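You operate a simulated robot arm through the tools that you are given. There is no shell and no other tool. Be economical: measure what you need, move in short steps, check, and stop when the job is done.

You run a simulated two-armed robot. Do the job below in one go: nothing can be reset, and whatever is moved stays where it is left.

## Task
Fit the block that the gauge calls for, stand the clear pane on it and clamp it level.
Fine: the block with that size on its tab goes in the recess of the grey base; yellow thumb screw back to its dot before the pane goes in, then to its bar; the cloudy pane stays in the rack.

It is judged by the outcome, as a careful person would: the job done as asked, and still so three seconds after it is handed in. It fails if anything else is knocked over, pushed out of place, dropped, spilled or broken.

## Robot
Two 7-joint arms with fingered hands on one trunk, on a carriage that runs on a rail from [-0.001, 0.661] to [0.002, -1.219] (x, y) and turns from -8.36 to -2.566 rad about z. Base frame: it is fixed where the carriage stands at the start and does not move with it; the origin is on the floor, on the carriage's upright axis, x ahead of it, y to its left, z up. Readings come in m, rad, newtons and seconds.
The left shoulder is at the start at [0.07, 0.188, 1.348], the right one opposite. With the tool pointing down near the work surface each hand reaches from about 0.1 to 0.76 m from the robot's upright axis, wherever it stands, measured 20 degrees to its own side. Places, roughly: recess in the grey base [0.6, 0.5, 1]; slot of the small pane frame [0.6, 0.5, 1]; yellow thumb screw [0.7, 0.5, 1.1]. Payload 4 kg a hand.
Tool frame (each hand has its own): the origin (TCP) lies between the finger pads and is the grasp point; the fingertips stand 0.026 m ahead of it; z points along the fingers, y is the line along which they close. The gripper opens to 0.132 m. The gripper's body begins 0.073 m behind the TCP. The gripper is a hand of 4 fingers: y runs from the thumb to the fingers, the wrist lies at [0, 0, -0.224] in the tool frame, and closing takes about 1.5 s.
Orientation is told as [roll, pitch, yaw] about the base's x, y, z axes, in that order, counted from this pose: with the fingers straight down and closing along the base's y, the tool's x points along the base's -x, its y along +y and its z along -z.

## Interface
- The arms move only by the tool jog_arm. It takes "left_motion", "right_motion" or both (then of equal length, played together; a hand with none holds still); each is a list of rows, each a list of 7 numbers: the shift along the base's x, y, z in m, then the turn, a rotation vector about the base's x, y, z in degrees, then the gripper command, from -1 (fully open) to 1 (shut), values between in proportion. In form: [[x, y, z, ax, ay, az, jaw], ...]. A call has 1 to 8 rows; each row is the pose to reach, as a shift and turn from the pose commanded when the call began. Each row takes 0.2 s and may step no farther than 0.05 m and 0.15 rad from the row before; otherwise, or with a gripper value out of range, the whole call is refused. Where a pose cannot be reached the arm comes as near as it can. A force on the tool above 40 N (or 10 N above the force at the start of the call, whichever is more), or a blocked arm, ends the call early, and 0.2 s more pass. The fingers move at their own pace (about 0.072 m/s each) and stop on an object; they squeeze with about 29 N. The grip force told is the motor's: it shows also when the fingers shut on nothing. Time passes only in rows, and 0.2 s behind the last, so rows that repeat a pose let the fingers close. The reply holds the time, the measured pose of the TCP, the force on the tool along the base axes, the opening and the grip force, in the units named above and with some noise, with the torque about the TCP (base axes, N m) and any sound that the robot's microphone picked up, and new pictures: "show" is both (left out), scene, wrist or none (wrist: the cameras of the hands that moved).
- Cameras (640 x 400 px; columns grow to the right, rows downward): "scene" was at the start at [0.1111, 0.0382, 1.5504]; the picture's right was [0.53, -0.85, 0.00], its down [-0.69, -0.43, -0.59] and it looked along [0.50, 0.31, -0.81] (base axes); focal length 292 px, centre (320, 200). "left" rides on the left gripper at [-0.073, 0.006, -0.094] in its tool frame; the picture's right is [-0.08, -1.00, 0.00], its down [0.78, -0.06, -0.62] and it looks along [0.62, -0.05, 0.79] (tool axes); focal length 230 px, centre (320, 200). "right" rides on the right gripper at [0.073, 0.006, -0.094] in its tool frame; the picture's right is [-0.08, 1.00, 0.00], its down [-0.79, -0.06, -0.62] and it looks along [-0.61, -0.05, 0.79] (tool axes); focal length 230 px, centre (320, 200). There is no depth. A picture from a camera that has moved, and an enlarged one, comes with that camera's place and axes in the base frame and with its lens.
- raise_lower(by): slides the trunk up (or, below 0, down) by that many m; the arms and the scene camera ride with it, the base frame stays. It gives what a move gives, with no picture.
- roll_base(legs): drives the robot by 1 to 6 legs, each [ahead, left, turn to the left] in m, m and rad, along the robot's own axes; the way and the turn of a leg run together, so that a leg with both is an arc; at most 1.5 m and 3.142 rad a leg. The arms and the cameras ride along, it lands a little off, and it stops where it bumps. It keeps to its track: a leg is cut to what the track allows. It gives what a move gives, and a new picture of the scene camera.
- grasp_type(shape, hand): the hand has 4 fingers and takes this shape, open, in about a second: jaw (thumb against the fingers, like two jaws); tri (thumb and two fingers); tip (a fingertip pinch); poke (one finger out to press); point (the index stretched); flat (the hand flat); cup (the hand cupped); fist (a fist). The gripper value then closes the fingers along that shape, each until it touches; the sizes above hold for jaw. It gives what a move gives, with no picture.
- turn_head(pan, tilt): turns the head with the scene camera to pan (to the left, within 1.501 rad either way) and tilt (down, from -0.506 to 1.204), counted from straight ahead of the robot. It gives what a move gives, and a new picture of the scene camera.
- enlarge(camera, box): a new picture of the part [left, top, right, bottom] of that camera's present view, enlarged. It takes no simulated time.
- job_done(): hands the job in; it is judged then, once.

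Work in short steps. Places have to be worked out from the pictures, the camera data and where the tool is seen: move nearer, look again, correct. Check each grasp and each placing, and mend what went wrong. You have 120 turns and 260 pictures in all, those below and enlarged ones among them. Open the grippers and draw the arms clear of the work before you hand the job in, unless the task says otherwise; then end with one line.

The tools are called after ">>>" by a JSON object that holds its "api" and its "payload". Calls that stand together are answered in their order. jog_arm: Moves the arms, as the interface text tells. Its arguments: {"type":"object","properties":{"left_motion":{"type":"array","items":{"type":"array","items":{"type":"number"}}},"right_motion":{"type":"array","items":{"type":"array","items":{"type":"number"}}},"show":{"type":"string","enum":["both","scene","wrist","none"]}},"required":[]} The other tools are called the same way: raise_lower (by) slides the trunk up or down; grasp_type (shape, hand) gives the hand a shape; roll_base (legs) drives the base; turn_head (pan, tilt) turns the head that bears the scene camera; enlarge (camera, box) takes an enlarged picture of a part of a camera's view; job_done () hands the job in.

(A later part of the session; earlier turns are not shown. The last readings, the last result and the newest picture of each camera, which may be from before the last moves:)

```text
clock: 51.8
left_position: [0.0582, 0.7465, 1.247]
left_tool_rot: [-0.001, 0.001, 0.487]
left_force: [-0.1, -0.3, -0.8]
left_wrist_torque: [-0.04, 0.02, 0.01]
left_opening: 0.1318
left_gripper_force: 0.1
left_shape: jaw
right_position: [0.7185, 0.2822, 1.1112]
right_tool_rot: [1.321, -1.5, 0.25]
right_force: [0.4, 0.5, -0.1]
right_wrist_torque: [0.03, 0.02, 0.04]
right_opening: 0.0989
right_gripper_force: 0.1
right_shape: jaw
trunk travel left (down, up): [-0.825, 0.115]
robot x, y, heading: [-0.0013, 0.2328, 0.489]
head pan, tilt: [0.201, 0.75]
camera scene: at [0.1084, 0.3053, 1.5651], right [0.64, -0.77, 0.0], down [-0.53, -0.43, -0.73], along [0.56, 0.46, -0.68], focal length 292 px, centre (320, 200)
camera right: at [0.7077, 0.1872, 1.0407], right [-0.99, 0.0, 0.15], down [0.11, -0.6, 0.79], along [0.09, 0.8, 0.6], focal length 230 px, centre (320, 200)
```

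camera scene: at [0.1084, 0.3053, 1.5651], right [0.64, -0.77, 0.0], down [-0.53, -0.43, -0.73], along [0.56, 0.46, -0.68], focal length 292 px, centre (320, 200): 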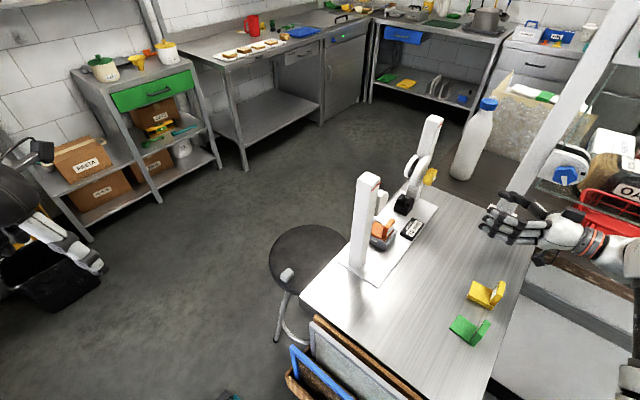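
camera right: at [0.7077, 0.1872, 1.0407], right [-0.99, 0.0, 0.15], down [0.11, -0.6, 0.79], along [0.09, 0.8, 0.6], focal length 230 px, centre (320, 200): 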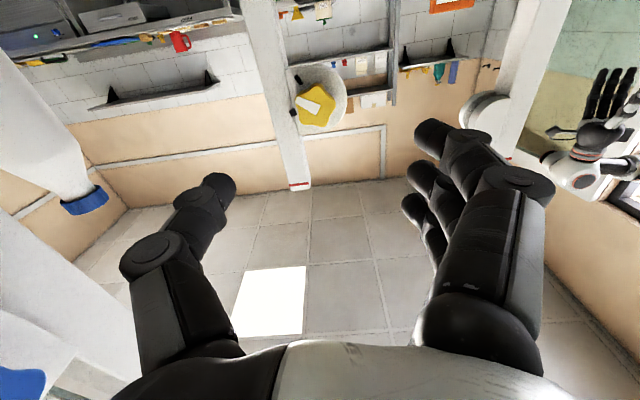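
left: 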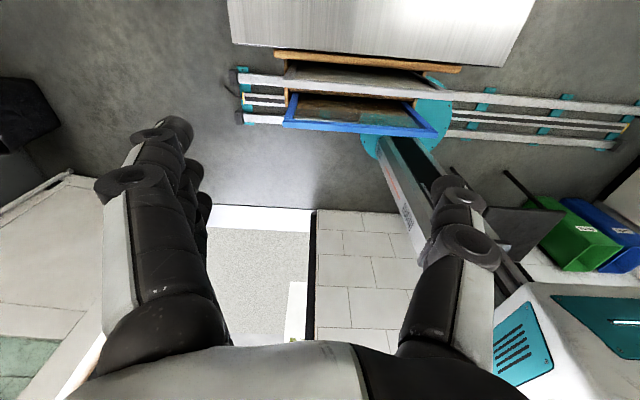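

Reachable now. Knob axis refined to x≈.7245, z≈1.109. I pre-roll +20°, and advance until the fingertips straddle the knob.

>>> {"api": "jog_arm", "payload": {"right_motion": [[0.006, 0.02, -0.002, 0, 7, 0, -0.4], [0.006, 0.06, -0.002, 0, 14, 0, -0.4], [0.006, 0.1, -0.002, 0, 20, 0, -0.4], [0.006, 0.13, -0.002, 0, 20, 0, -0.4], [0.006, 0.148, -0.002, 0, 20, 0, -0.4]]}}

>>> {"api": "enlarge", "payload": {"camera": "scene", "box": [370, 110, 490, 230]}}

>>> {"api": "enlarge", "payload": {"camera": "right", "box": [200, 60, 440, 260]}}

```text
clock: 53.0
left_position: [0.0562, 0.7458, 1.2468]
left_tool_rot: [0.0, 0.003, 0.485]
left_force: [0.5, -0.1, -0.4]
left_wrist_torque: [0.01, 0.01, -0.02]
left_opening: 0.1322
left_gripper_force: 0.1
left_shape: jaw
right_position: [0.7237, 0.4309, 1.1107]
right_tool_rot: [1.529, -1.152, 0.046]
right_force: [-0.6, 0.3, 0.7]
right_wrist_torque: [0.02, 0.01, -0.01]
right_opening: 0.0928
right_gripper_force: 0.0
right_shape: jaw
trunk travel left (down, up): [-0.825, 0.115]
robot x, y, heading: [-0.0004, 0.2305, 0.487]
head pan, tilt: [0.201, 0.75]
camera scene: at [0.1069, 0.3055, 1.5653], right [0.64, -0.77, 0.0], down [-0.53, -0.43, -0.73], along [0.56, 0.46, -0.68], focal length 292 px, centre (320, 200)
camera right: at [0.6897, 0.3353, 1.0479], right [-0.88, 0.0, 0.48], down [0.38, -0.6, 0.7], along [0.29, 0.8, 0.53], focal length 230 px, centre (320, 200)
```

scene: 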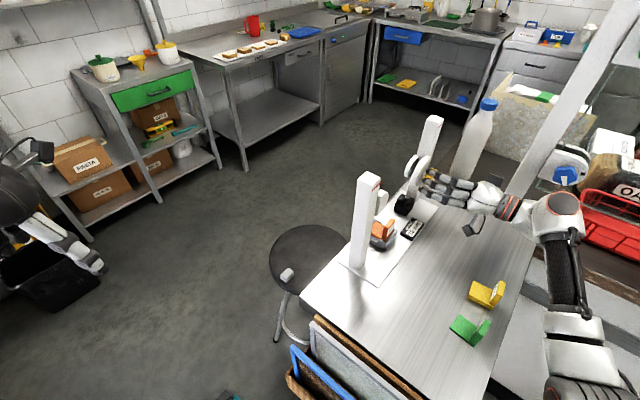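
right: 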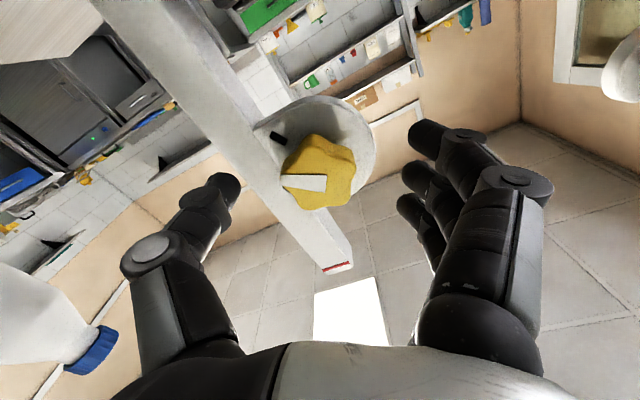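

```text
3.33 times, centred on (430, 170) of scene
camera zoom: at [0.1069, 0.3055, 1.5653], right [0.64, -0.77, 0.0], down [-0.53, -0.43, -0.73], along [0.56, 0.46, -0.68], focal length 972 px, centre (-47, 300)
```

zoom: 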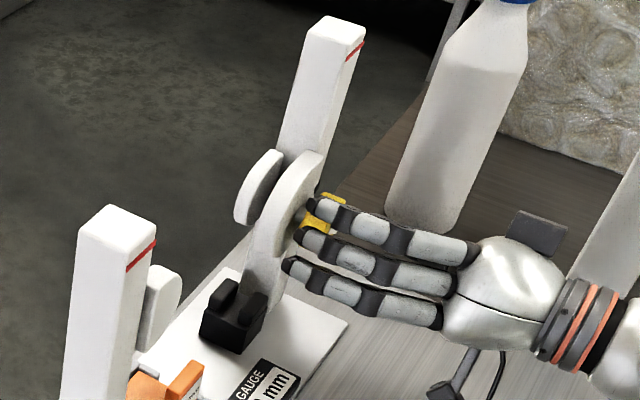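

```text
2.00 times, centred on (320, 160) of right
camera zoom: at [0.6897, 0.3353, 1.0479], right [-0.88, 0.0, 0.48], down [0.38, -0.6, 0.7], along [0.29, 0.8, 0.53], focal length 460 px, centre (320, 280)
```

zoom: 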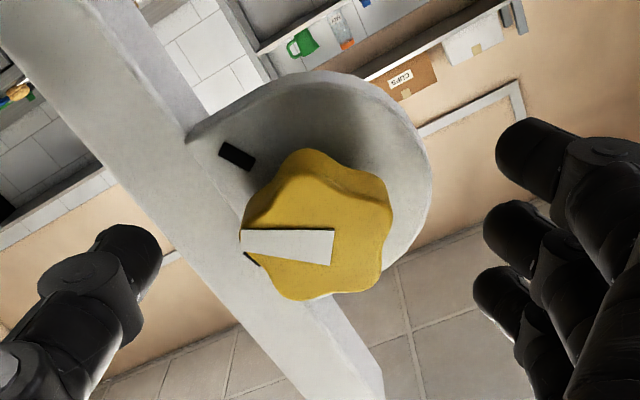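

Well centred. I close on the knob.

>>> {"api": "jog_arm", "payload": {"right_motion": [[0, 0, 0, 0, 0, 0, 1], [0, 0, 0, 0, 0, 0, 1], [0, 0, 0, 0, 0, 0, 1], [0, 0, 0, 0, 0, 0, 1]], "show": "wrist"}}

>>> {"api": "enlarge", "payload": {"camera": "right", "box": [220, 80, 420, 240]}}

```text
clock: 54.0
left_position: [0.0558, 0.7459, 1.2479]
left_tool_rot: [0.0, 0.003, 0.488]
left_force: [-0.2, 0.4, -0.4]
left_wrist_torque: [-0.01, 0.0, 0.0]
left_opening: 0.132
left_gripper_force: 0.1
left_shape: jaw
right_position: [0.7233, 0.4301, 1.1103]
right_tool_rot: [1.529, -1.152, 0.046]
right_force: [0.1, 1.5, -0.7]
right_wrist_torque: [-0.01, 0.02, -0.04]
right_opening: 0.0277
right_gripper_force: 28.5
right_shape: jaw
trunk travel left (down, up): [-0.825, 0.115]
robot x, y, heading: [-0.0024, 0.2299, 0.485]
head pan, tilt: [0.201, 0.75]
camera right: at [0.6896, 0.3347, 1.0479], right [-0.88, 0.0, 0.48], down [0.38, -0.6, 0.7], along [0.29, 0.8, 0.53], focal length 230 px, centre (320, 200)
```

right: 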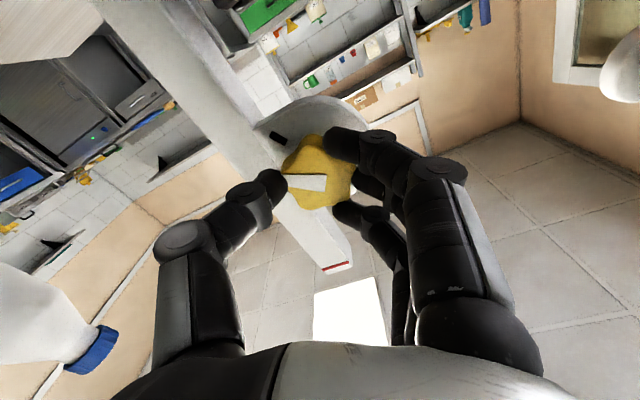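

```text
2.50 times, centred on (320, 160) of right
camera zoom: at [0.6896, 0.3347, 1.0479], right [-0.88, 0.0, 0.48], down [0.38, -0.6, 0.7], along [0.29, 0.8, 0.53], focal length 575 px, centre (320, 300)
```

zoom: 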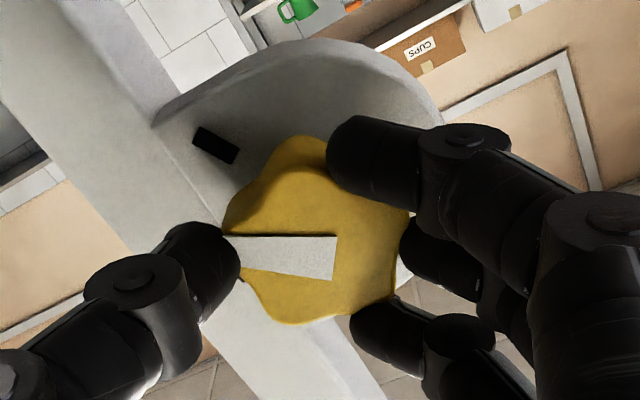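

A good wrap grip. I turn −45° about y in small steps.

>>> {"api": "jog_arm", "payload": {"right_motion": [[0, 0, 0, 0, -7, 0, 1], [0, 0, 0, 0, -14, 0, 1], [0, 0, 0, 0, -21, 0, 1], [0, 0, 0, 0, -28, 0, 1], [0, 0, 0, 0, -35, 0, 1], [0, 0, 0, 0, -42, 0, 1], [0, 0, 0, 0, -45, 0, 1]], "show": "wrist"}}

>>> {"api": "enlarge", "payload": {"camera": "right", "box": [220, 80, 420, 240]}}

```text
clock: 55.6
left_position: [0.0583, 0.7453, 1.2465]
left_tool_rot: [0.0, 0.003, 0.488]
left_force: [-0.2, 0.6, -0.4]
left_wrist_torque: [0.02, 0.04, 0.0]
left_opening: 0.1321
left_gripper_force: 0.0
left_shape: jaw
right_position: [0.7246, 0.4306, 1.1108]
right_tool_rot: [-1.524, -1.202, 3.091]
right_force: [2.3, 2.4, -0.7]
right_wrist_torque: [-0.02, 0.05, -0.08]
right_opening: 0.028
right_gripper_force: 29.2
right_shape: jaw
trunk travel left (down, up): [-0.825, 0.115]
robot x, y, heading: [-0.0016, 0.2277, 0.484]
head pan, tilt: [0.201, 0.75]
camera right: at [0.7441, 0.3346, 1.0415], right [-0.96, 0.0, -0.29], down [-0.23, -0.6, 0.76], along [-0.17, 0.8, 0.58], focal length 230 px, centre (320, 200)
```

right: 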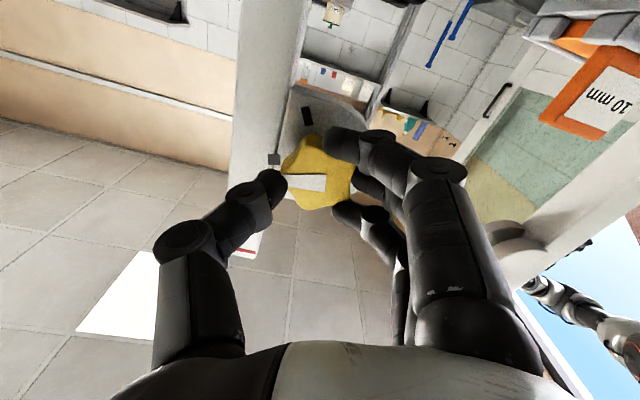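

```text
2.50 times, centred on (320, 160) of right
camera zoom: at [0.7441, 0.3346, 1.0415], right [-0.96, 0.0, -0.29], down [-0.23, -0.6, 0.76], along [-0.17, 0.8, 0.58], focal length 575 px, centre (320, 300)
```

zoom: 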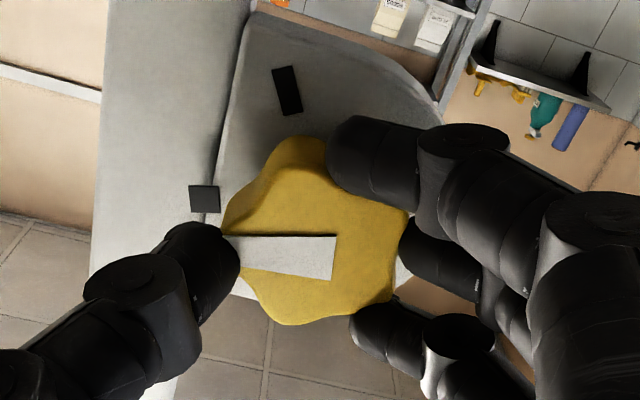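

The knob turned with the hand; the pointer is some 10° short of the dot. I turn a further −10°, then open, back off and view.

>>> {"api": "jog_arm", "payload": {"right_motion": [[0, 0, 0, 0, -5, 0, 1], [0, 0, 0, 0, -10, 0, 1], [0, 0, 0, 0, -10, 0, 1], [0, 0, 0, 0, -10, 0, 0.2], [0, 0, 0, 0, -10, 0, -0.3], [0, 0, 0, 0, -10, 0, -0.4], [0, -0.04, 0, 0, -10, 0, -0.4]], "show": "none"}}

>>> {"api": "enlarge", "payload": {"camera": "right", "box": [220, 60, 420, 220]}}

```text
clock: 57.2
left_position: [0.0532, 0.7405, 1.2494]
left_tool_rot: [0.002, -0.003, 0.487]
left_force: [-0.8, -0.3, -0.4]
left_wrist_torque: [0.02, -0.01, 0.01]
left_opening: 0.1321
left_gripper_force: 0.1
left_shape: jaw
right_position: [0.6681, 0.3975, 1.1058]
right_tool_rot: [-1.54, -1.099, 3.104]
right_force: [-0.3, -1.2, -0.4]
right_wrist_torque: [0.02, 0.01, -0.05]
right_opening: 0.0924
right_gripper_force: 0.1
right_shape: jaw
right hand out of reach, approached as far as the arm can: row 1, 2, 3, 4, 5, 6, 7
trunk travel left (down, up): [-0.825, 0.115]
robot x, y, heading: [0.0013, 0.2306, 0.486]
head pan, tilt: [0.201, 0.75]
```

```text
2.50 times, centred on (320, 140) of right
camera zoom: at [0.696, 0.3021, 1.0399], right [-0.92, 0.01, -0.38], down [-0.31, -0.6, 0.74], along [-0.23, 0.8, 0.56], focal length 575 px, centre (320, 350)
```

zoom: 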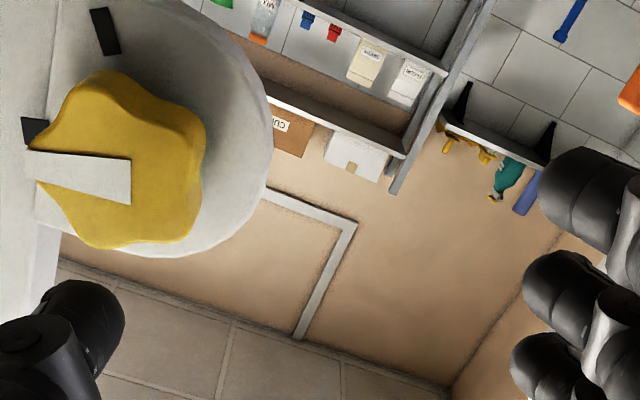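

The roll limit was reached there, and the knob may have turned further. I retreat to −y, unroll, and view the knob from the front.

>>> {"api": "jog_arm", "payload": {"right_motion": [[0, -0.04, 0, 0, 7, 0, -0.4], [0, -0.08, 0, 0, 14, 0, -0.4], [0.02, -0.12, 0, 0, 21, 0, -0.4], [0.04, -0.14, 0.02, -8, 21, 0, -0.4], [0.05, -0.14, 0.04, -16, 21, 0, -0.4], [0.05, -0.14, 0.06, -24, 21, 0, -0.4], [0.05, -0.14, 0.07, -32, 21, 0, -0.4]], "show": "wrist"}}

```text
clock: 58.8
left_position: [0.0568, 0.7456, 1.2467]
left_tool_rot: [0.0, -0.001, 0.486]
left_force: [-0.7, 0.4, -0.4]
left_wrist_torque: [0.01, -0.02, -0.03]
left_opening: 0.1319
left_gripper_force: 0.2
left_shape: jaw
right_position: [0.722, 0.2608, 1.174]
right_tool_rot: [-0.096, -1.001, 1.794]
right_force: [-0.1, -1.1, 0.0]
right_wrist_torque: [-0.01, -0.01, 0.01]
right_opening: 0.0923
right_gripper_force: 0.0
right_shape: jaw
trunk travel left (down, up): [-0.825, 0.115]
robot x, y, heading: [-0.0027, 0.228, 0.488]
head pan, tilt: [0.201, 0.75]
camera right: at [0.7335, 0.1419, 1.1617], right [-0.99, -0.1, 0.01], down [0.02, -0.1, 1.0], along [-0.1, 0.99, 0.1], focal length 230 px, centre (320, 200)
```

right: 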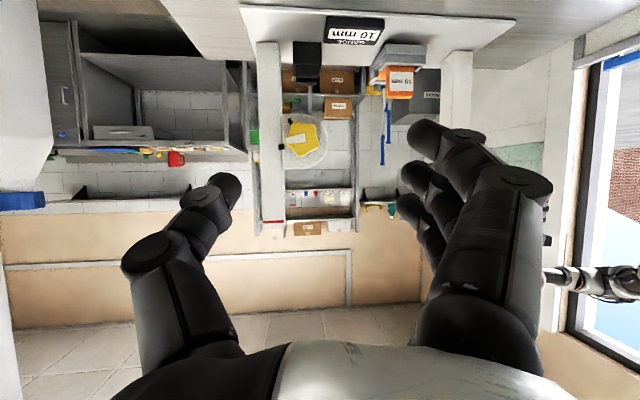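

>>> {"api": "enlarge", "payload": {"camera": "right", "box": [270, 110, 330, 170]}}

>>> {"api": "turn_head", "payload": {"pan": -0.1, "tilt": 0.95}}

```text
6.67 times, centred on (300, 140) of right
camera zoom: at [0.7335, 0.1419, 1.1617], right [-0.99, -0.1, 0.01], down [0.02, -0.1, 1.0], along [-0.1, 0.99, 0.1], focal length 1534 px, centre (453, 600)
```

zoom: 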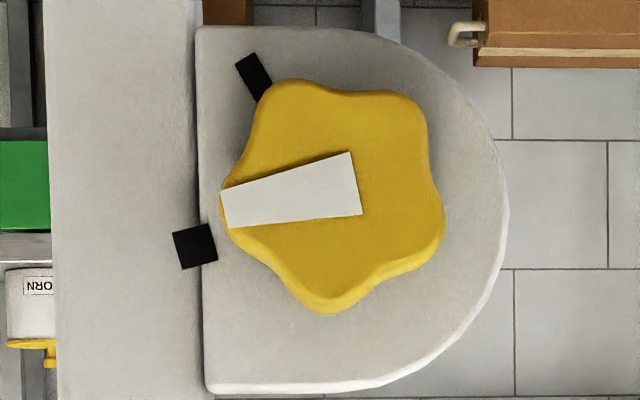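

```text
clock: 59.6
left_position: [0.0571, 0.7454, 1.2462]
left_tool_rot: [-0.001, 0.0, 0.488]
left_force: [-0.9, -0.4, -0.6]
left_wrist_torque: [0.0, 0.02, 0.0]
left_opening: 0.1316
left_gripper_force: 0.1
left_shape: jaw
right_position: [0.7217, 0.2598, 1.174]
right_tool_rot: [-0.1, -1.003, 1.798]
right_force: [-0.3, 0.0, -0.4]
right_wrist_torque: [0.0, -0.03, 0.0]
right_opening: 0.0922
right_gripper_force: 0.1
right_shape: jaw
trunk travel left (down, up): [-0.825, 0.115]
robot x, y, heading: [0.0006, 0.2306, 0.49]
head pan, tilt: [-0.099, 0.949]
camera scene: at [0.11, 0.2796, 1.5498], right [0.38, -0.93, 0.0], down [-0.75, -0.31, -0.58], along [0.54, 0.22, -0.81], focal length 292 px, centre (320, 200)
```

scene: 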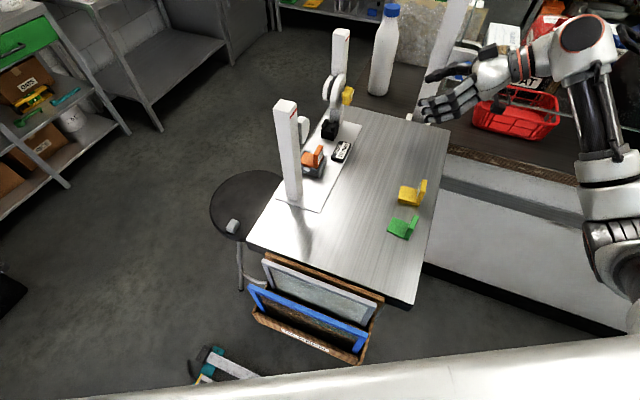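

Frontal view: dot at ≈+14°, pointer ≈+9°: about 5° short. I return to grip the knob at a gentler roll and nudge it the last few degrees.

>>> {"api": "jog_arm", "payload": {"right_motion": [[0.0005, 0.01, -0.013, 6.5, 0, -1.1, -0.4], [0.001, 0.02, -0.026, 13, 0, -2.2, -0.4], [0.0015, 0.03, -0.039, 19.5, 0, -3.3, -0.4], [0.002, 0.04, -0.052, 26, 0, -4.4, -0.4], [0.0025, 0.06, -0.065, 32.5, 0, -5.3, -0.4], [0.0025, 0.1, -0.065, 32.5, 0, -5.3, -0.4], [0.0025, 0.14, -0.065, 32.5, 0, -5.3, -0.4], [0.0025, 0.17, -0.065, 32.5, 0, -5.3, -0.4]], "show": "wrist"}}

```text
clock: 61.4
left_position: [0.0565, 0.7444, 1.2479]
left_tool_rot: [0.001, 0.001, 0.486]
left_force: [0.0, 0.3, 0.0]
left_wrist_torque: [0.0, 0.01, 0.0]
left_opening: 0.1322
left_gripper_force: 0.0
left_shape: jaw
right_position: [0.7237, 0.4311, 1.1082]
right_tool_rot: [-1.574, -1.474, -3.131]
right_force: [0.6, -0.5, -0.6]
right_wrist_torque: [0.01, 0.03, 0.0]
right_opening: 0.0921
right_gripper_force: 0.0
right_shape: jaw
trunk travel left (down, up): [-0.825, 0.115]
robot x, y, heading: [-0.0036, 0.2326, 0.486]
head pan, tilt: [-0.099, 0.949]
camera right: at [0.7253, 0.3364, 1.0347], right [-1.0, -0.01, -0.02], down [-0.01, -0.62, 0.79], along [-0.02, 0.79, 0.62], focal length 230 px, centre (320, 200)
```

right: 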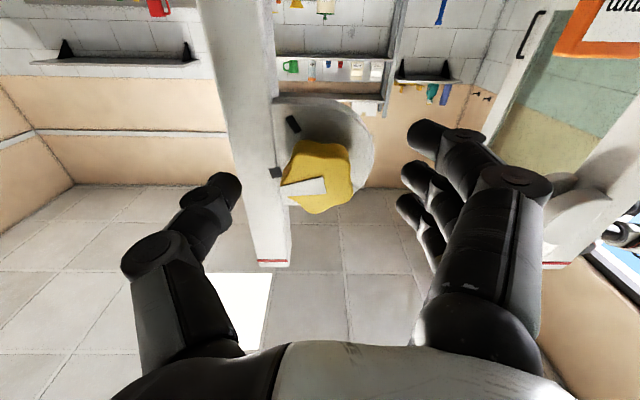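

>>> {"api": "jog_arm", "payload": {"right_motion": [[0, 0, 0, 0, 0, 0, 1], [0, 0, 0, 0, 0, 0, 1], [0, 0, 0, 0, 0, 0, 1], [0, 0, 0, 0, 0, 0, 1], [0, 0, 0, 0, -3, 0, 1], [0, 0, 0, 0, -5, 0, 1]], "show": "none"}}

>>> {"api": "enlarge", "payload": {"camera": "right", "box": [250, 90, 390, 230]}}

```text
clock: 62.8
left_position: [0.0558, 0.7456, 1.248]
left_tool_rot: [-0.002, 0.002, 0.487]
left_force: [-0.3, 0.2, 0.4]
left_wrist_torque: [0.02, 0.05, 0.0]
left_opening: 0.1321
left_gripper_force: 0.0
left_shape: jaw
right_position: [0.7224, 0.4304, 1.1083]
right_tool_rot: [-1.573, -1.388, -3.129]
right_force: [1.8, 0.1, 0.5]
right_wrist_torque: [0.0, 0.02, -0.06]
right_opening: 0.0277
right_gripper_force: 29.0
right_shape: jaw
trunk travel left (down, up): [-0.825, 0.115]
robot x, y, heading: [-0.0003, 0.2281, 0.489]
head pan, tilt: [-0.099, 0.949]
```

```text
2.86 times, centred on (320, 160) of right
camera zoom: at [0.732, 0.3356, 1.0353], right [-0.99, -0.01, -0.11], down [-0.08, -0.62, 0.78], along [-0.07, 0.79, 0.61], focal length 657 px, centre (320, 314)
```

zoom: 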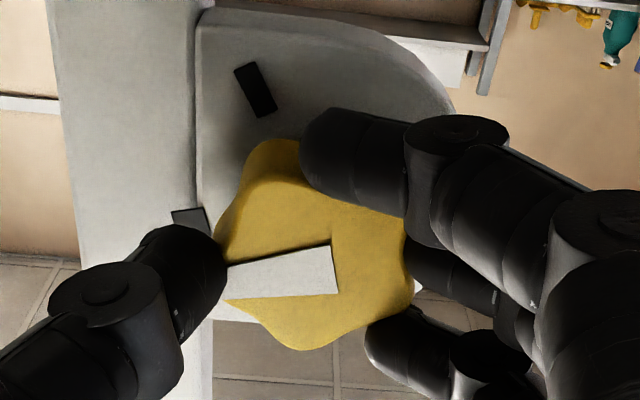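

Pointer now at ≈+14°, matching the dot. I release and back away, then retract the right hand.

>>> {"api": "jog_arm", "payload": {"right_motion": [[0, 0, 0, 0, 0, 0, 0.3], [0, 0, 0, 0, 0, 0, -0.2], [0, 0, 0, 0, 0, 0, -0.4], [0, -0.04, 0, 0, 0, 0, -0.4], [0, -0.08, 0, 0, 0, 0, -0.4], [0, -0.12, 0.01, -6, 0, 0, -0.4], [0, -0.15, 0.03, -14, 0, 0, -0.4], [0, -0.17, 0.06, -22, 0, 0, -0.4]], "show": "none"}}

>>> {"api": "enlarge", "payload": {"camera": "right", "box": [270, 70, 350, 190]}}

>>> {"api": "enlarge", "payload": {"camera": "scene", "box": [240, 20, 400, 220]}}

```text
clock: 64.6
left_position: [0.0555, 0.7438, 1.2475]
left_tool_rot: [0.001, 0.0, 0.487]
left_force: [0.6, -0.7, 1.0]
left_wrist_torque: [0.01, 0.01, 0.0]
left_opening: 0.1317
left_gripper_force: 0.0
left_shape: jaw
right_position: [0.7207, 0.2604, 1.1691]
right_tool_rot: [-0.415, -1.148, 2.029]
right_force: [-0.1, -0.1, 0.1]
right_wrist_torque: [-0.02, 0.0, 0.01]
right_opening: 0.0921
right_gripper_force: 0.0
right_shape: jaw
trunk travel left (down, up): [-0.825, 0.115]
robot x, y, heading: [-0.0017, 0.2321, 0.485]
head pan, tilt: [-0.099, 0.949]
```

```text
3.33 times, centred on (310, 130) of right
camera zoom: at [0.73, 0.1455, 1.1353], right [-0.99, -0.05, -0.09], down [-0.08, -0.28, 0.96], along [-0.07, 0.96, 0.27], focal length 767 px, centre (353, 433)
```

zoom: 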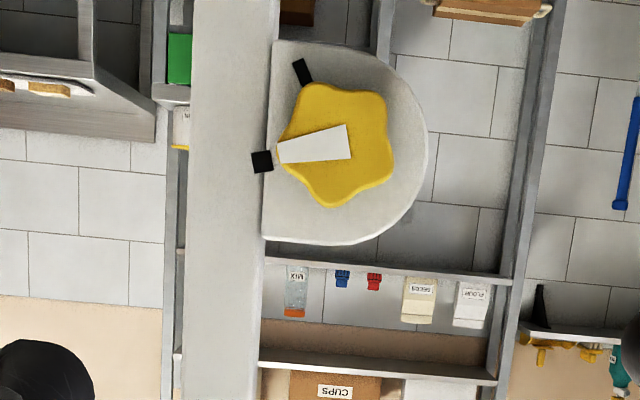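

```text
2.00 times, centred on (320, 120) of scene
camera zoom: at [0.1093, 0.2794, 1.5497], right [0.38, -0.93, 0.0], down [-0.75, -0.31, -0.58], along [0.54, 0.22, -0.81], focal length 583 px, centre (320, 360)
```

zoom: 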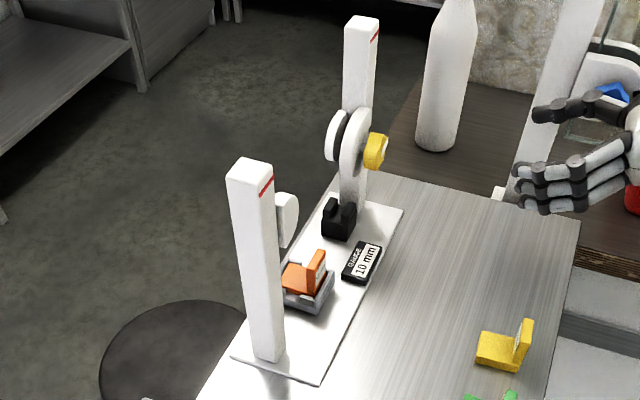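

The pointer is exactly at the dot. Now I examine the rack and the two panes.

>>> {"api": "enlarge", "payload": {"camera": "scene", "box": [240, 240, 400, 370]}}

>>> {"api": "enlarge", "payload": {"camera": "scene", "box": [260, 20, 370, 210]}}

```text
3.08 times, centred on (320, 305) of scene
camera zoom: at [0.1093, 0.2794, 1.5497], right [0.38, -0.93, 0.0], down [-0.75, -0.31, -0.58], along [0.54, 0.22, -0.81], focal length 897 px, centre (320, -123)
```

zoom: 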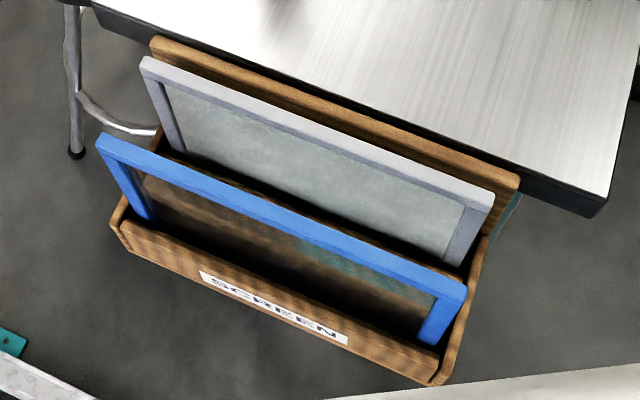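

```text
2.11 times, centred on (315, 115) of scene
camera zoom: at [0.1093, 0.2794, 1.5497], right [0.38, -0.93, 0.0], down [-0.75, -0.31, -0.58], along [0.54, 0.22, -0.81], focal length 614 px, centre (330, 379)
```

zoom: 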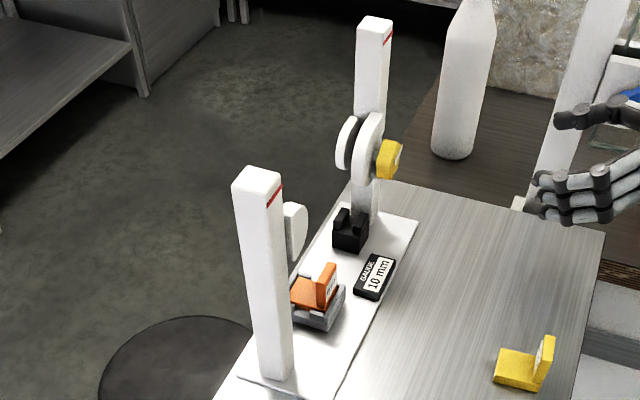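

The blue-framed pane is the clear one: top bar spans y .243–.481 at x≈.238, z≈1.0. The left hand can take it from here, so I move it over and yaw to close along x.

>>> {"api": "jog_arm", "payload": {"left_motion": [[0.018, -0.038, 0.005, 0, 0, 7.8, -0.5], [0.036, -0.076, 0.01, 0, 0, 15.6, -0.5], [0.054, -0.114, 0.015, 0, 0, 23.4, -0.5], [0.072, -0.152, 0.015, 0, 0, 31.2, -0.5], [0.09, -0.19, 0.015, 0, 0, 39, -0.5], [0.108, -0.228, 0.0, 0, 0, 46.8, -0.5], [0.126, -0.266, -0.015, 0, 0, 54.6, -0.5], [0.144, -0.304, -0.03, 0, 0, 62.1, -0.5]]}}

```text
clock: 66.4
left_position: [0.1885, 0.4658, 1.2398]
left_tool_rot: [0.0, 0.001, 1.572]
left_force: [0.6, 1.0, 0.3]
left_wrist_torque: [0.03, -0.02, 0.0]
left_opening: 0.099
left_gripper_force: 0.0
left_shape: jaw
left hand out of reach, approached as far as the arm can: row 8
right_position: [0.7232, 0.2612, 1.1672]
right_tool_rot: [-0.416, -1.149, 2.03]
right_force: [0.0, 0.1, -0.3]
right_wrist_torque: [-0.05, -0.02, -0.02]
right_opening: 0.0917
right_gripper_force: 0.1
right_shape: jaw
trunk travel left (down, up): [-0.825, 0.115]
robot x, y, heading: [-0.0011, 0.2295, 0.488]
head pan, tilt: [-0.099, 0.949]
camera scene: at [0.1116, 0.2808, 1.5497], right [0.38, -0.93, 0.0], down [-0.75, -0.31, -0.58], along [0.54, 0.22, -0.81], focal length 292 px, centre (320, 200)
camera left: at [0.182, 0.5394, 1.3318], right [1.0, 0.08, 0.0], down [0.06, -0.78, 0.62], along [0.05, -0.61, -0.79], focal length 230 px, centre (320, 200)
```

scene: 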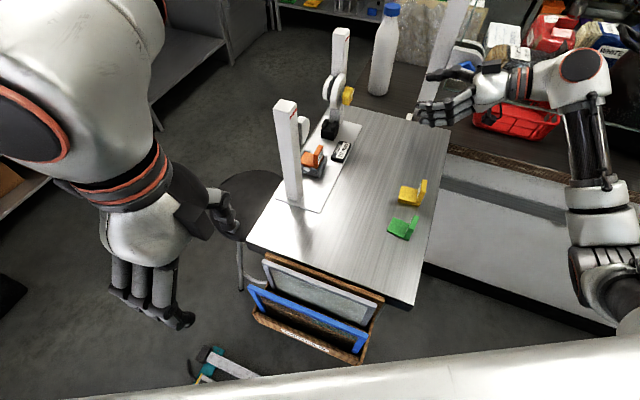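
left: 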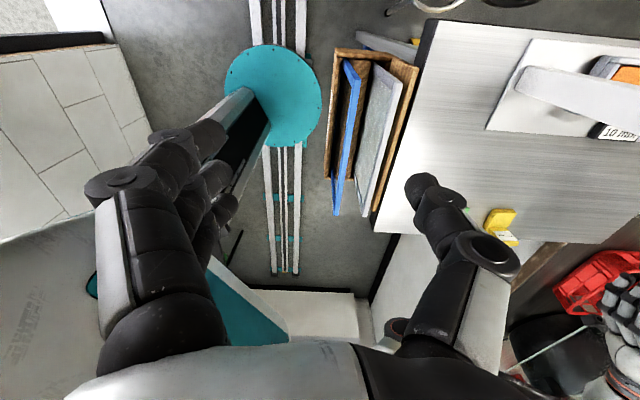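

Too close to the body here. I retract the right hand in x and roll the base to the right (−y) so the pane lies at the left arm's comfortable side.

>>> {"api": "jog_arm", "payload": {"right_motion": [[-0.045, 0, 0.01, 0, 0, 0, -0.4], [-0.09, 0, 0.02, 0, 0, 0, -0.4], [-0.135, 0, 0.03, 0, 0, 0, -0.4], [-0.18, 0, 0.04, 0, 0, 0, -0.4]], "show": "none"}}

>>> {"api": "roll_base", "payload": {"legs": [[-0.094, -0.177, 0]]}}

```text
clock: 67.4
left_position: [0.1863, 0.4643, 1.2396]
left_tool_rot: [-0.001, 0.001, 1.571]
left_force: [0.0, 0.6, 0.2]
left_wrist_torque: [0.04, 0.0, -0.02]
left_opening: 0.0991
left_gripper_force: 0.1
left_shape: jaw
right_position: [0.5417, 0.2606, 1.2102]
right_tool_rot: [-0.424, -1.149, 2.034]
right_force: [0.2, -0.1, 0.1]
right_wrist_torque: [0.0, -0.01, -0.02]
right_opening: 0.0921
right_gripper_force: 0.0
right_shape: jaw
trunk travel left (down, up): [-0.825, 0.115]
robot x, y, heading: [0.0002, 0.2304, 0.488]
head pan, tilt: [-0.099, 0.949]
```

```text
clock: 69.0
left_position: [0.1873, 0.2678, 1.2388]
left_tool_rot: [0.0, 0.004, 1.573]
left_force: [0.0, -0.3, 0.0]
left_wrist_torque: [-0.03, 0.05, -0.04]
left_opening: 0.099
left_gripper_force: 0.1
left_shape: jaw
right_position: [0.5432, 0.0639, 1.21]
right_tool_rot: [-0.419, -1.146, 2.031]
right_force: [0.1, -0.8, -0.4]
right_wrist_torque: [-0.02, -0.04, 0.02]
right_opening: 0.0921
right_gripper_force: 0.1
right_shape: jaw
trunk travel left (down, up): [-0.825, 0.115]
robot x, y, heading: [0.0005, 0.0334, 0.493]
head pan, tilt: [-0.099, 0.949]
camera scene: at [0.11, 0.0829, 1.5497], right [0.38, -0.93, 0.0], down [-0.75, -0.31, -0.58], along [0.54, 0.22, -0.81], focal length 292 px, centre (320, 200)
```

scene: 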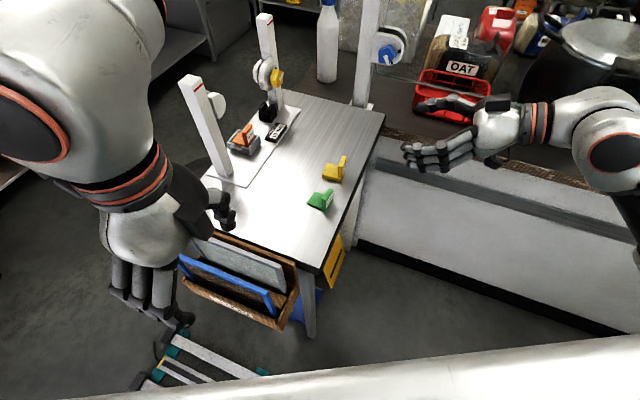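

Now move the left hand above the middle of the blue top bar and look.

>>> {"api": "jog_arm", "payload": {"left_motion": [[0.017, 0.031, -0.025, 0, 0, 0, -0.3], [0.034, 0.062, -0.05, 0, 0, 0, -0.3], [0.051, 0.094, -0.08, 0, 0, 0, -0.3], [0.051, 0.094, -0.11, 0, 0, 0, -0.3]], "show": "wrist"}}

>>> {"api": "enlarge", "payload": {"camera": "left", "box": [220, 20, 420, 240]}}

```text
clock: 70.0
left_position: [0.2392, 0.3603, 1.1311]
left_tool_rot: [0.0, 0.001, 1.573]
left_force: [0.4, -0.4, -1.0]
left_wrist_torque: [-0.01, 0.03, -0.02]
left_opening: 0.0863
left_gripper_force: 0.1
left_shape: jaw
right_position: [0.5446, 0.0623, 1.2084]
right_tool_rot: [-0.418, -1.148, 2.031]
right_force: [-0.4, 0.7, -0.1]
right_wrist_torque: [0.0, 0.01, 0.02]
right_opening: 0.0918
right_gripper_force: 0.1
right_shape: jaw
trunk travel left (down, up): [-0.825, 0.115]
robot x, y, heading: [0.0009, 0.03, 0.485]
head pan, tilt: [-0.099, 0.949]
camera left: at [0.2326, 0.4338, 1.2212], right [1.0, 0.08, 0.0], down [0.06, -0.78, 0.62], along [0.05, -0.62, -0.79], focal length 230 px, centre (320, 200)
```

left: 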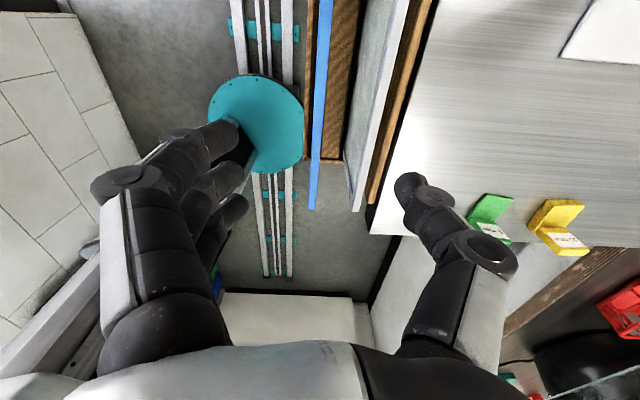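

```text
1.82 times, centred on (320, 130) of left
camera zoom: at [0.2326, 0.4338, 1.2212], right [1.0, 0.08, 0.0], down [0.06, -0.78, 0.62], along [0.05, -0.62, -0.79], focal length 418 px, centre (320, 327)
```

zoom: 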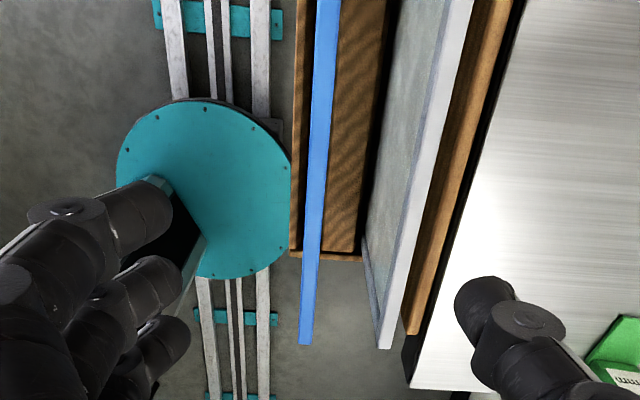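

Bar confirmed at x≈.2375, ~10 mm thick. I narrow the opening to ~40 mm and descend onto it.

>>> {"api": "jog_arm", "payload": {"left_motion": [[-0.0015, 0.002, 0, 0, 0, 0, 0.4], [-0.0015, 0.002, -0.02, 0, 0, 0, 0.4], [-0.0015, 0.002, -0.06, 0, 0, 0, 0.4], [-0.0015, 0.002, -0.09, 0, 0, 0, 0.4], [-0.0015, 0.002, -0.115, 0, 0, 0, 0.4], [-0.0015, 0.002, -0.126, 0, 0, 0, 0.4]], "show": "wrist"}}

>>> {"api": "enlarge", "payload": {"camera": "scene", "box": [120, 180, 320, 340]}}

```text
clock: 71.4
left_position: [0.2313, 0.3735, 1.0146]
left_tool_rot: [-0.002, 0.003, 1.572]
left_force: [-0.2, -0.4, -1.0]
left_wrist_torque: [-0.01, 0.0, 0.0]
left_opening: 0.0399
left_gripper_force: 0.1
left_shape: jaw
left hand out of reach, approached as far as the arm can: row 5, 6
right_position: [0.5435, 0.059, 1.2102]
right_tool_rot: [-0.421, -1.149, 2.032]
right_force: [0.4, 0.4, 0.6]
right_wrist_torque: [0.03, 0.03, -0.01]
right_opening: 0.0924
right_gripper_force: 0.1
right_shape: jaw
trunk travel left (down, up): [-0.825, 0.115]
robot x, y, heading: [-0.0029, 0.0315, 0.49]
head pan, tilt: [-0.099, 0.949]
camera left: at [0.2239, 0.4477, 1.1075], right [1.0, 0.08, 0.0], down [0.06, -0.78, 0.62], along [0.05, -0.62, -0.79], focal length 230 px, centre (320, 200)
```

left: 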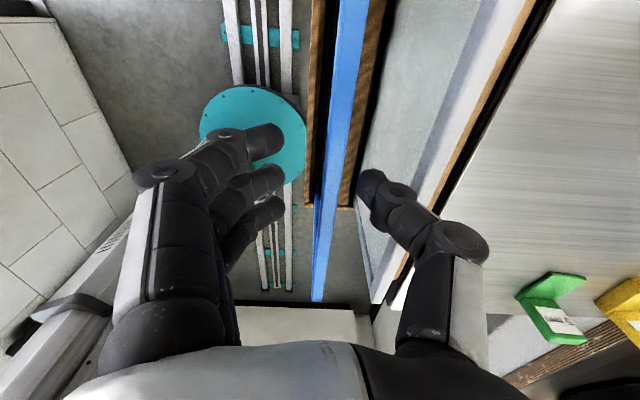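

```text
2.50 times, centred on (220, 260) of scene
camera zoom: at [0.1102, 0.0799, 1.5498], right [0.38, -0.93, 0.0], down [-0.75, -0.31, -0.58], along [0.54, 0.22, -0.81], focal length 729 px, centre (570, 50)
```

zoom: 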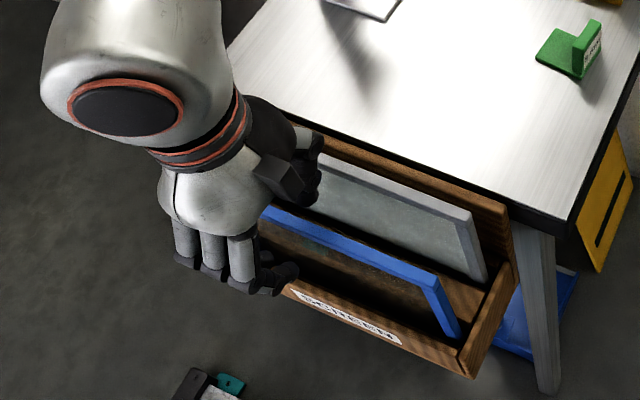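

Arm's low limit; lowering the trunk will help. I lift the hand first, lower the trunk 0.06, and realign.

>>> {"api": "jog_arm", "payload": {"left_motion": [[0.003, -0.005, 0.04, 0, 0, 0, 0.4], [0.006, -0.011, 0.075, 0, 0, 0, 0.4]], "show": "none"}}

>>> {"api": "raise_lower", "payload": {"by": -0.06}}

```text
clock: 72.0
left_position: [0.2361, 0.361, 1.091]
left_tool_rot: [0.0, 0.0, 1.575]
left_force: [0.1, 0.2, 1.0]
left_wrist_torque: [0.03, 0.01, 0.04]
left_opening: 0.04
left_gripper_force: 0.1
left_shape: jaw
right_position: [0.5435, 0.06, 1.2085]
right_tool_rot: [-0.422, -1.15, 2.035]
right_force: [0.9, 1.0, -0.9]
right_wrist_torque: [0.0, 0.0, 0.0]
right_opening: 0.0917
right_gripper_force: 0.1
right_shape: jaw
trunk travel left (down, up): [-0.825, 0.115]
robot x, y, heading: [0.0028, 0.031, 0.489]
head pan, tilt: [-0.099, 0.949]
```

```text
clock: 73.0
left_position: [0.2363, 0.3618, 1.03]
left_tool_rot: [0.001, 0.003, 1.574]
left_force: [0.2, -0.3, 0.2]
left_wrist_torque: [-0.03, 0.04, 0.0]
left_opening: 0.04
left_gripper_force: 0.1
left_shape: jaw
right_position: [0.5449, 0.0608, 1.1492]
right_tool_rot: [-0.424, -1.15, 2.035]
right_force: [-0.5, -0.7, -0.4]
right_wrist_torque: [0.02, -0.02, 0.0]
right_opening: 0.0922
right_gripper_force: 0.0
right_shape: jaw
trunk travel left (down, up): [-0.765, 0.175]
robot x, y, heading: [0.0014, 0.0295, 0.486]
head pan, tilt: [-0.099, 0.949]
```

>>> {"api": "jog_arm", "payload": {"left_motion": [[0.001, 0, -0.013, 0, 0, 0, 0.4], [0.001, 0, -0.028, 0, 0, 0, 0.4], [0.001, 0, -0.028, 0, 0, 0, 1], [0.001, 0, -0.028, 0, 0, 0, 1], [0.001, 0, -0.028, 0, 0, 0, 1]], "show": "wrist"}}

>>> {"api": "enlarge", "payload": {"camera": "scene", "box": [120, 160, 320, 340]}}

```text
clock: 74.2
left_position: [0.237, 0.3629, 1.0031]
left_tool_rot: [-0.002, 0.003, 1.572]
left_force: [0.1, -0.4, -0.5]
left_wrist_torque: [0.04, 0.02, 0.01]
left_opening: 0.0046
left_gripper_force: 29.1
left_shape: jaw
right_position: [0.5444, 0.0606, 1.1497]
right_tool_rot: [-0.421, -1.148, 2.033]
right_force: [0.4, 0.3, -0.1]
right_wrist_torque: [-0.01, -0.03, 0.03]
right_opening: 0.092
right_gripper_force: 0.1
right_shape: jaw
trunk travel left (down, up): [-0.765, 0.175]
robot x, y, heading: [-0.0031, 0.0278, 0.487]
head pan, tilt: [-0.099, 0.949]
camera left: at [0.2308, 0.4359, 1.095], right [1.0, 0.08, 0.0], down [0.06, -0.78, 0.62], along [0.05, -0.62, -0.79], focal length 230 px, centre (320, 200)
```

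left: 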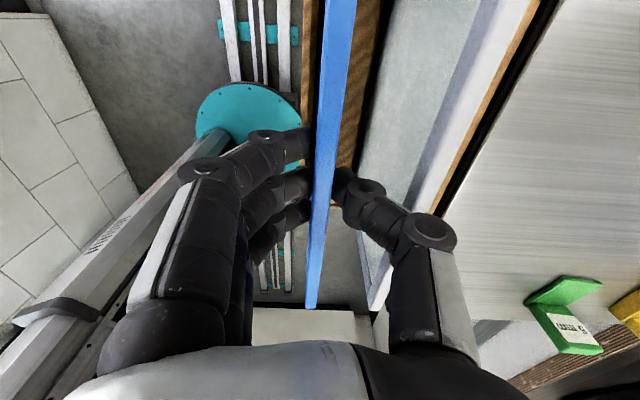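

```text
2.22 times, centred on (220, 250) of scene
camera zoom: at [0.1103, 0.0798, 1.4897], right [0.38, -0.93, 0.0], down [-0.75, -0.31, -0.58], along [0.54, 0.22, -0.81], focal length 648 px, centre (542, 89)
```

zoom: 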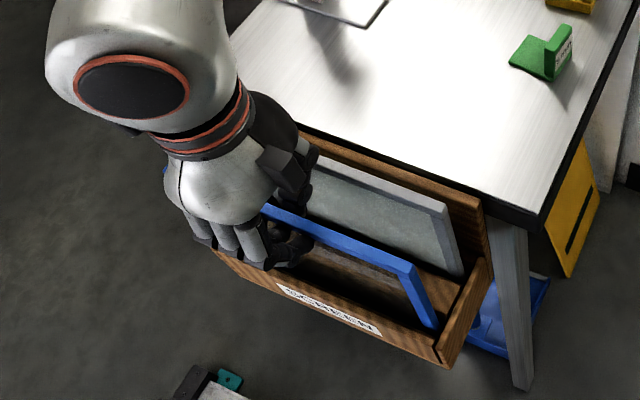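

Gripped on the top bar. I lift straight up with the trunk.

>>> {"api": "raise_lower", "payload": {"by": 0.17}}

>>> {"api": "enlarge", "payload": {"camera": "scene", "box": [80, 100, 360, 400]}}

```text
clock: 76.1
left_position: [0.2387, 0.3621, 1.1729]
left_tool_rot: [0.002, 0.001, 1.572]
left_force: [-0.1, -0.2, -3.6]
left_wrist_torque: [0.01, 0.02, -0.04]
left_opening: 0.0044
left_gripper_force: 29.4
left_shape: jaw
right_position: [0.5448, 0.0614, 1.3196]
right_tool_rot: [-0.422, -1.149, 2.033]
right_force: [0.6, 0.2, -0.6]
right_wrist_torque: [0.0, 0.02, -0.02]
right_opening: 0.0921
right_gripper_force: 0.1
right_shape: jaw
trunk travel left (down, up): [-0.935, 0.005]
robot x, y, heading: [-0.0034, 0.0317, 0.484]
head pan, tilt: [-0.099, 0.949]
```

```text
1.33 times, centred on (220, 250) of scene
camera zoom: at [0.1106, 0.08, 1.6597], right [0.38, -0.93, 0.0], down [-0.75, -0.31, -0.58], along [0.54, 0.22, -0.81], focal length 389 px, centre (453, 133)
```

zoom: 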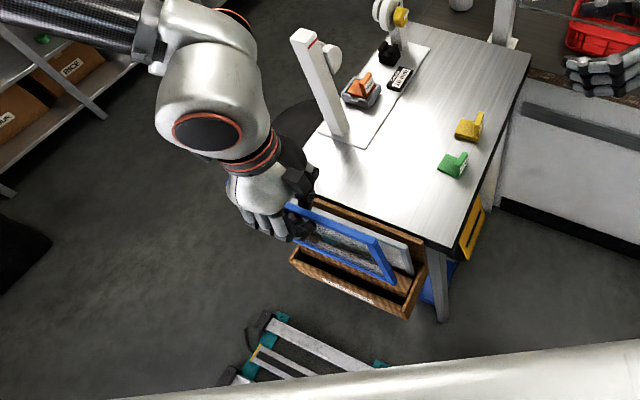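

Lifted out cleanly (weight ≈3.6 N). I raise it further with the arm and look for the pane's size.

>>> {"api": "jog_arm", "payload": {"left_motion": [[0, 0, 0.045, 0, 0, 0, 1], [0, 0, 0.09, 0, 0, 0, 1], [0, 0, 0.135, 0, 0, 0, 1], [0, 0, 0.18, 0, 0, 0, 1]], "show": "both"}}

```text
clock: 77.1
left_position: [0.2353, 0.3624, 1.3531]
left_tool_rot: [0.0, 0.001, 1.571]
left_force: [-0.1, 0.4, -3.0]
left_wrist_torque: [0.03, 0.03, -0.01]
left_opening: 0.0045
left_gripper_force: 29.6
left_shape: jaw
right_position: [0.5422, 0.0588, 1.3198]
right_tool_rot: [-0.424, -1.149, 2.038]
right_force: [0.2, -0.1, -0.5]
right_wrist_torque: [0.01, 0.0, -0.03]
right_opening: 0.0922
right_gripper_force: 0.0
right_shape: jaw
trunk travel left (down, up): [-0.935, 0.005]
robot x, y, heading: [0.0004, 0.0296, 0.485]
head pan, tilt: [-0.099, 0.949]
camera scene: at [0.1085, 0.0786, 1.6599], right [0.38, -0.93, 0.0], down [-0.75, -0.31, -0.58], along [0.54, 0.22, -0.81], focal length 292 px, centre (320, 200)
camera left: at [0.2286, 0.436, 1.4455], right [1.0, 0.08, 0.0], down [0.06, -0.78, 0.62], along [0.05, -0.62, -0.79], focal length 230 px, centre (320, 200)
```

scene: 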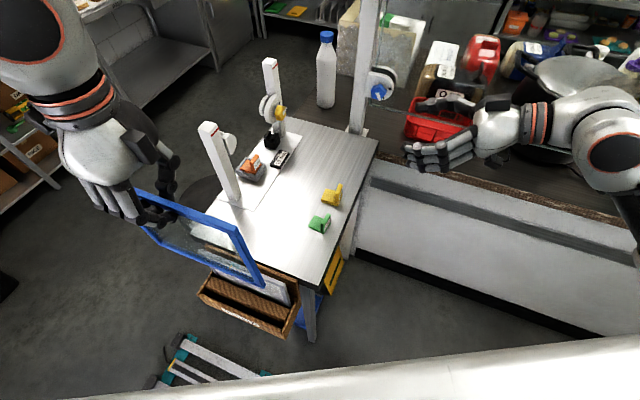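
left: 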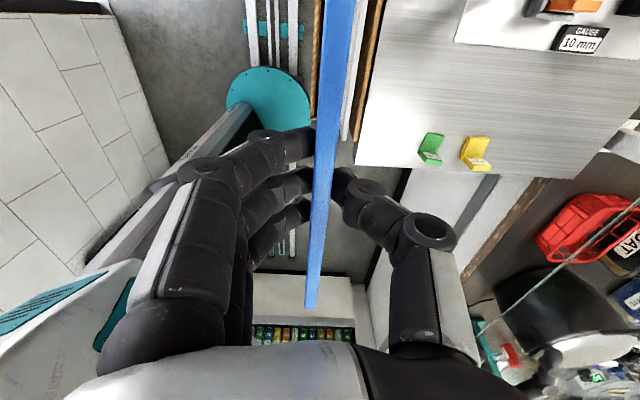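

The pane is ~0.238 wide and ~0.185 high. I draw the right hand aside and roll the base back left to y≈.23, carrying the pane high.

>>> {"api": "jog_arm", "payload": {"right_motion": [[-0.01, -0.045, 0, 0, 0, 0, -0.4], [-0.02, -0.09, 0, 0, 0, 0, -0.4], [-0.03, -0.135, 0, 0, 0, 0, -0.4], [-0.04, -0.18, 0, 0, 0, 0, -0.4]], "left_motion": [[0, 0, 0.02, 0, 0, 0, 1], [0, 0, 0.04, 0, 0, 0, 1], [0, 0, 0.06, 0, 0, 0, 1], [0, 0, 0.08, 0, 0, 0, 1]], "show": "none"}}

>>> {"api": "roll_base", "payload": {"legs": [[0.0936, 0.1767, 0]]}}

```text
clock: 78.1
left_position: [0.2359, 0.3615, 1.4337]
left_tool_rot: [0.0, 0.003, 1.571]
left_force: [0.5, 0.2, -2.8]
left_wrist_torque: [-0.02, -0.01, -0.02]
left_opening: 0.0042
left_gripper_force: 29.2
left_shape: jaw
right_position: [0.503, -0.1198, 1.3182]
right_tool_rot: [-0.424, -1.15, 2.037]
right_force: [0.0, -0.3, -0.3]
right_wrist_torque: [-0.01, 0.04, 0.0]
right_opening: 0.092
right_gripper_force: 0.0
right_shape: jaw
trunk travel left (down, up): [-0.935, 0.005]
robot x, y, heading: [-0.0027, 0.0319, 0.486]
head pan, tilt: [-0.099, 0.949]
```

```text
clock: 79.7
left_position: [0.2371, 0.5568, 1.4336]
left_tool_rot: [0.0, -0.005, 1.574]
left_force: [0.0, -0.9, -3.5]
left_wrist_torque: [0.01, 0.01, -0.01]
left_opening: 0.0043
left_gripper_force: 28.6
left_shape: jaw
right_position: [0.5051, 0.0753, 1.3173]
right_tool_rot: [-0.423, -1.152, 2.038]
right_force: [0.1, -0.9, 0.0]
right_wrist_torque: [0.04, -0.03, 0.01]
right_opening: 0.0921
right_gripper_force: 0.1
right_shape: jaw
trunk travel left (down, up): [-0.935, 0.005]
robot x, y, heading: [-0.0015, 0.2306, 0.491]
head pan, tilt: [-0.099, 0.949]
camera scene: at [0.1105, 0.2729, 1.6599], right [0.38, -0.93, 0.0], down [-0.75, -0.31, -0.58], along [0.54, 0.22, -0.81], focal length 292 px, centre (320, 200)
```

scene: 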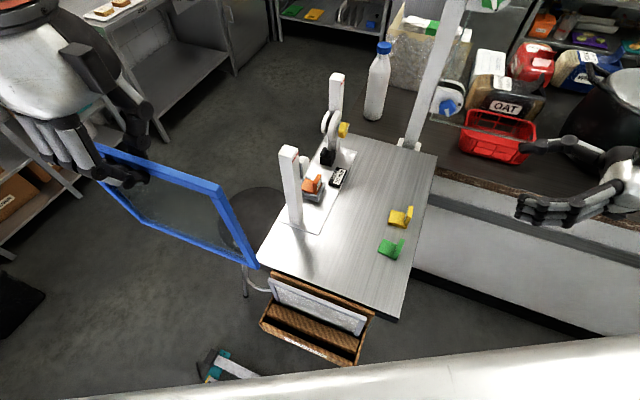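

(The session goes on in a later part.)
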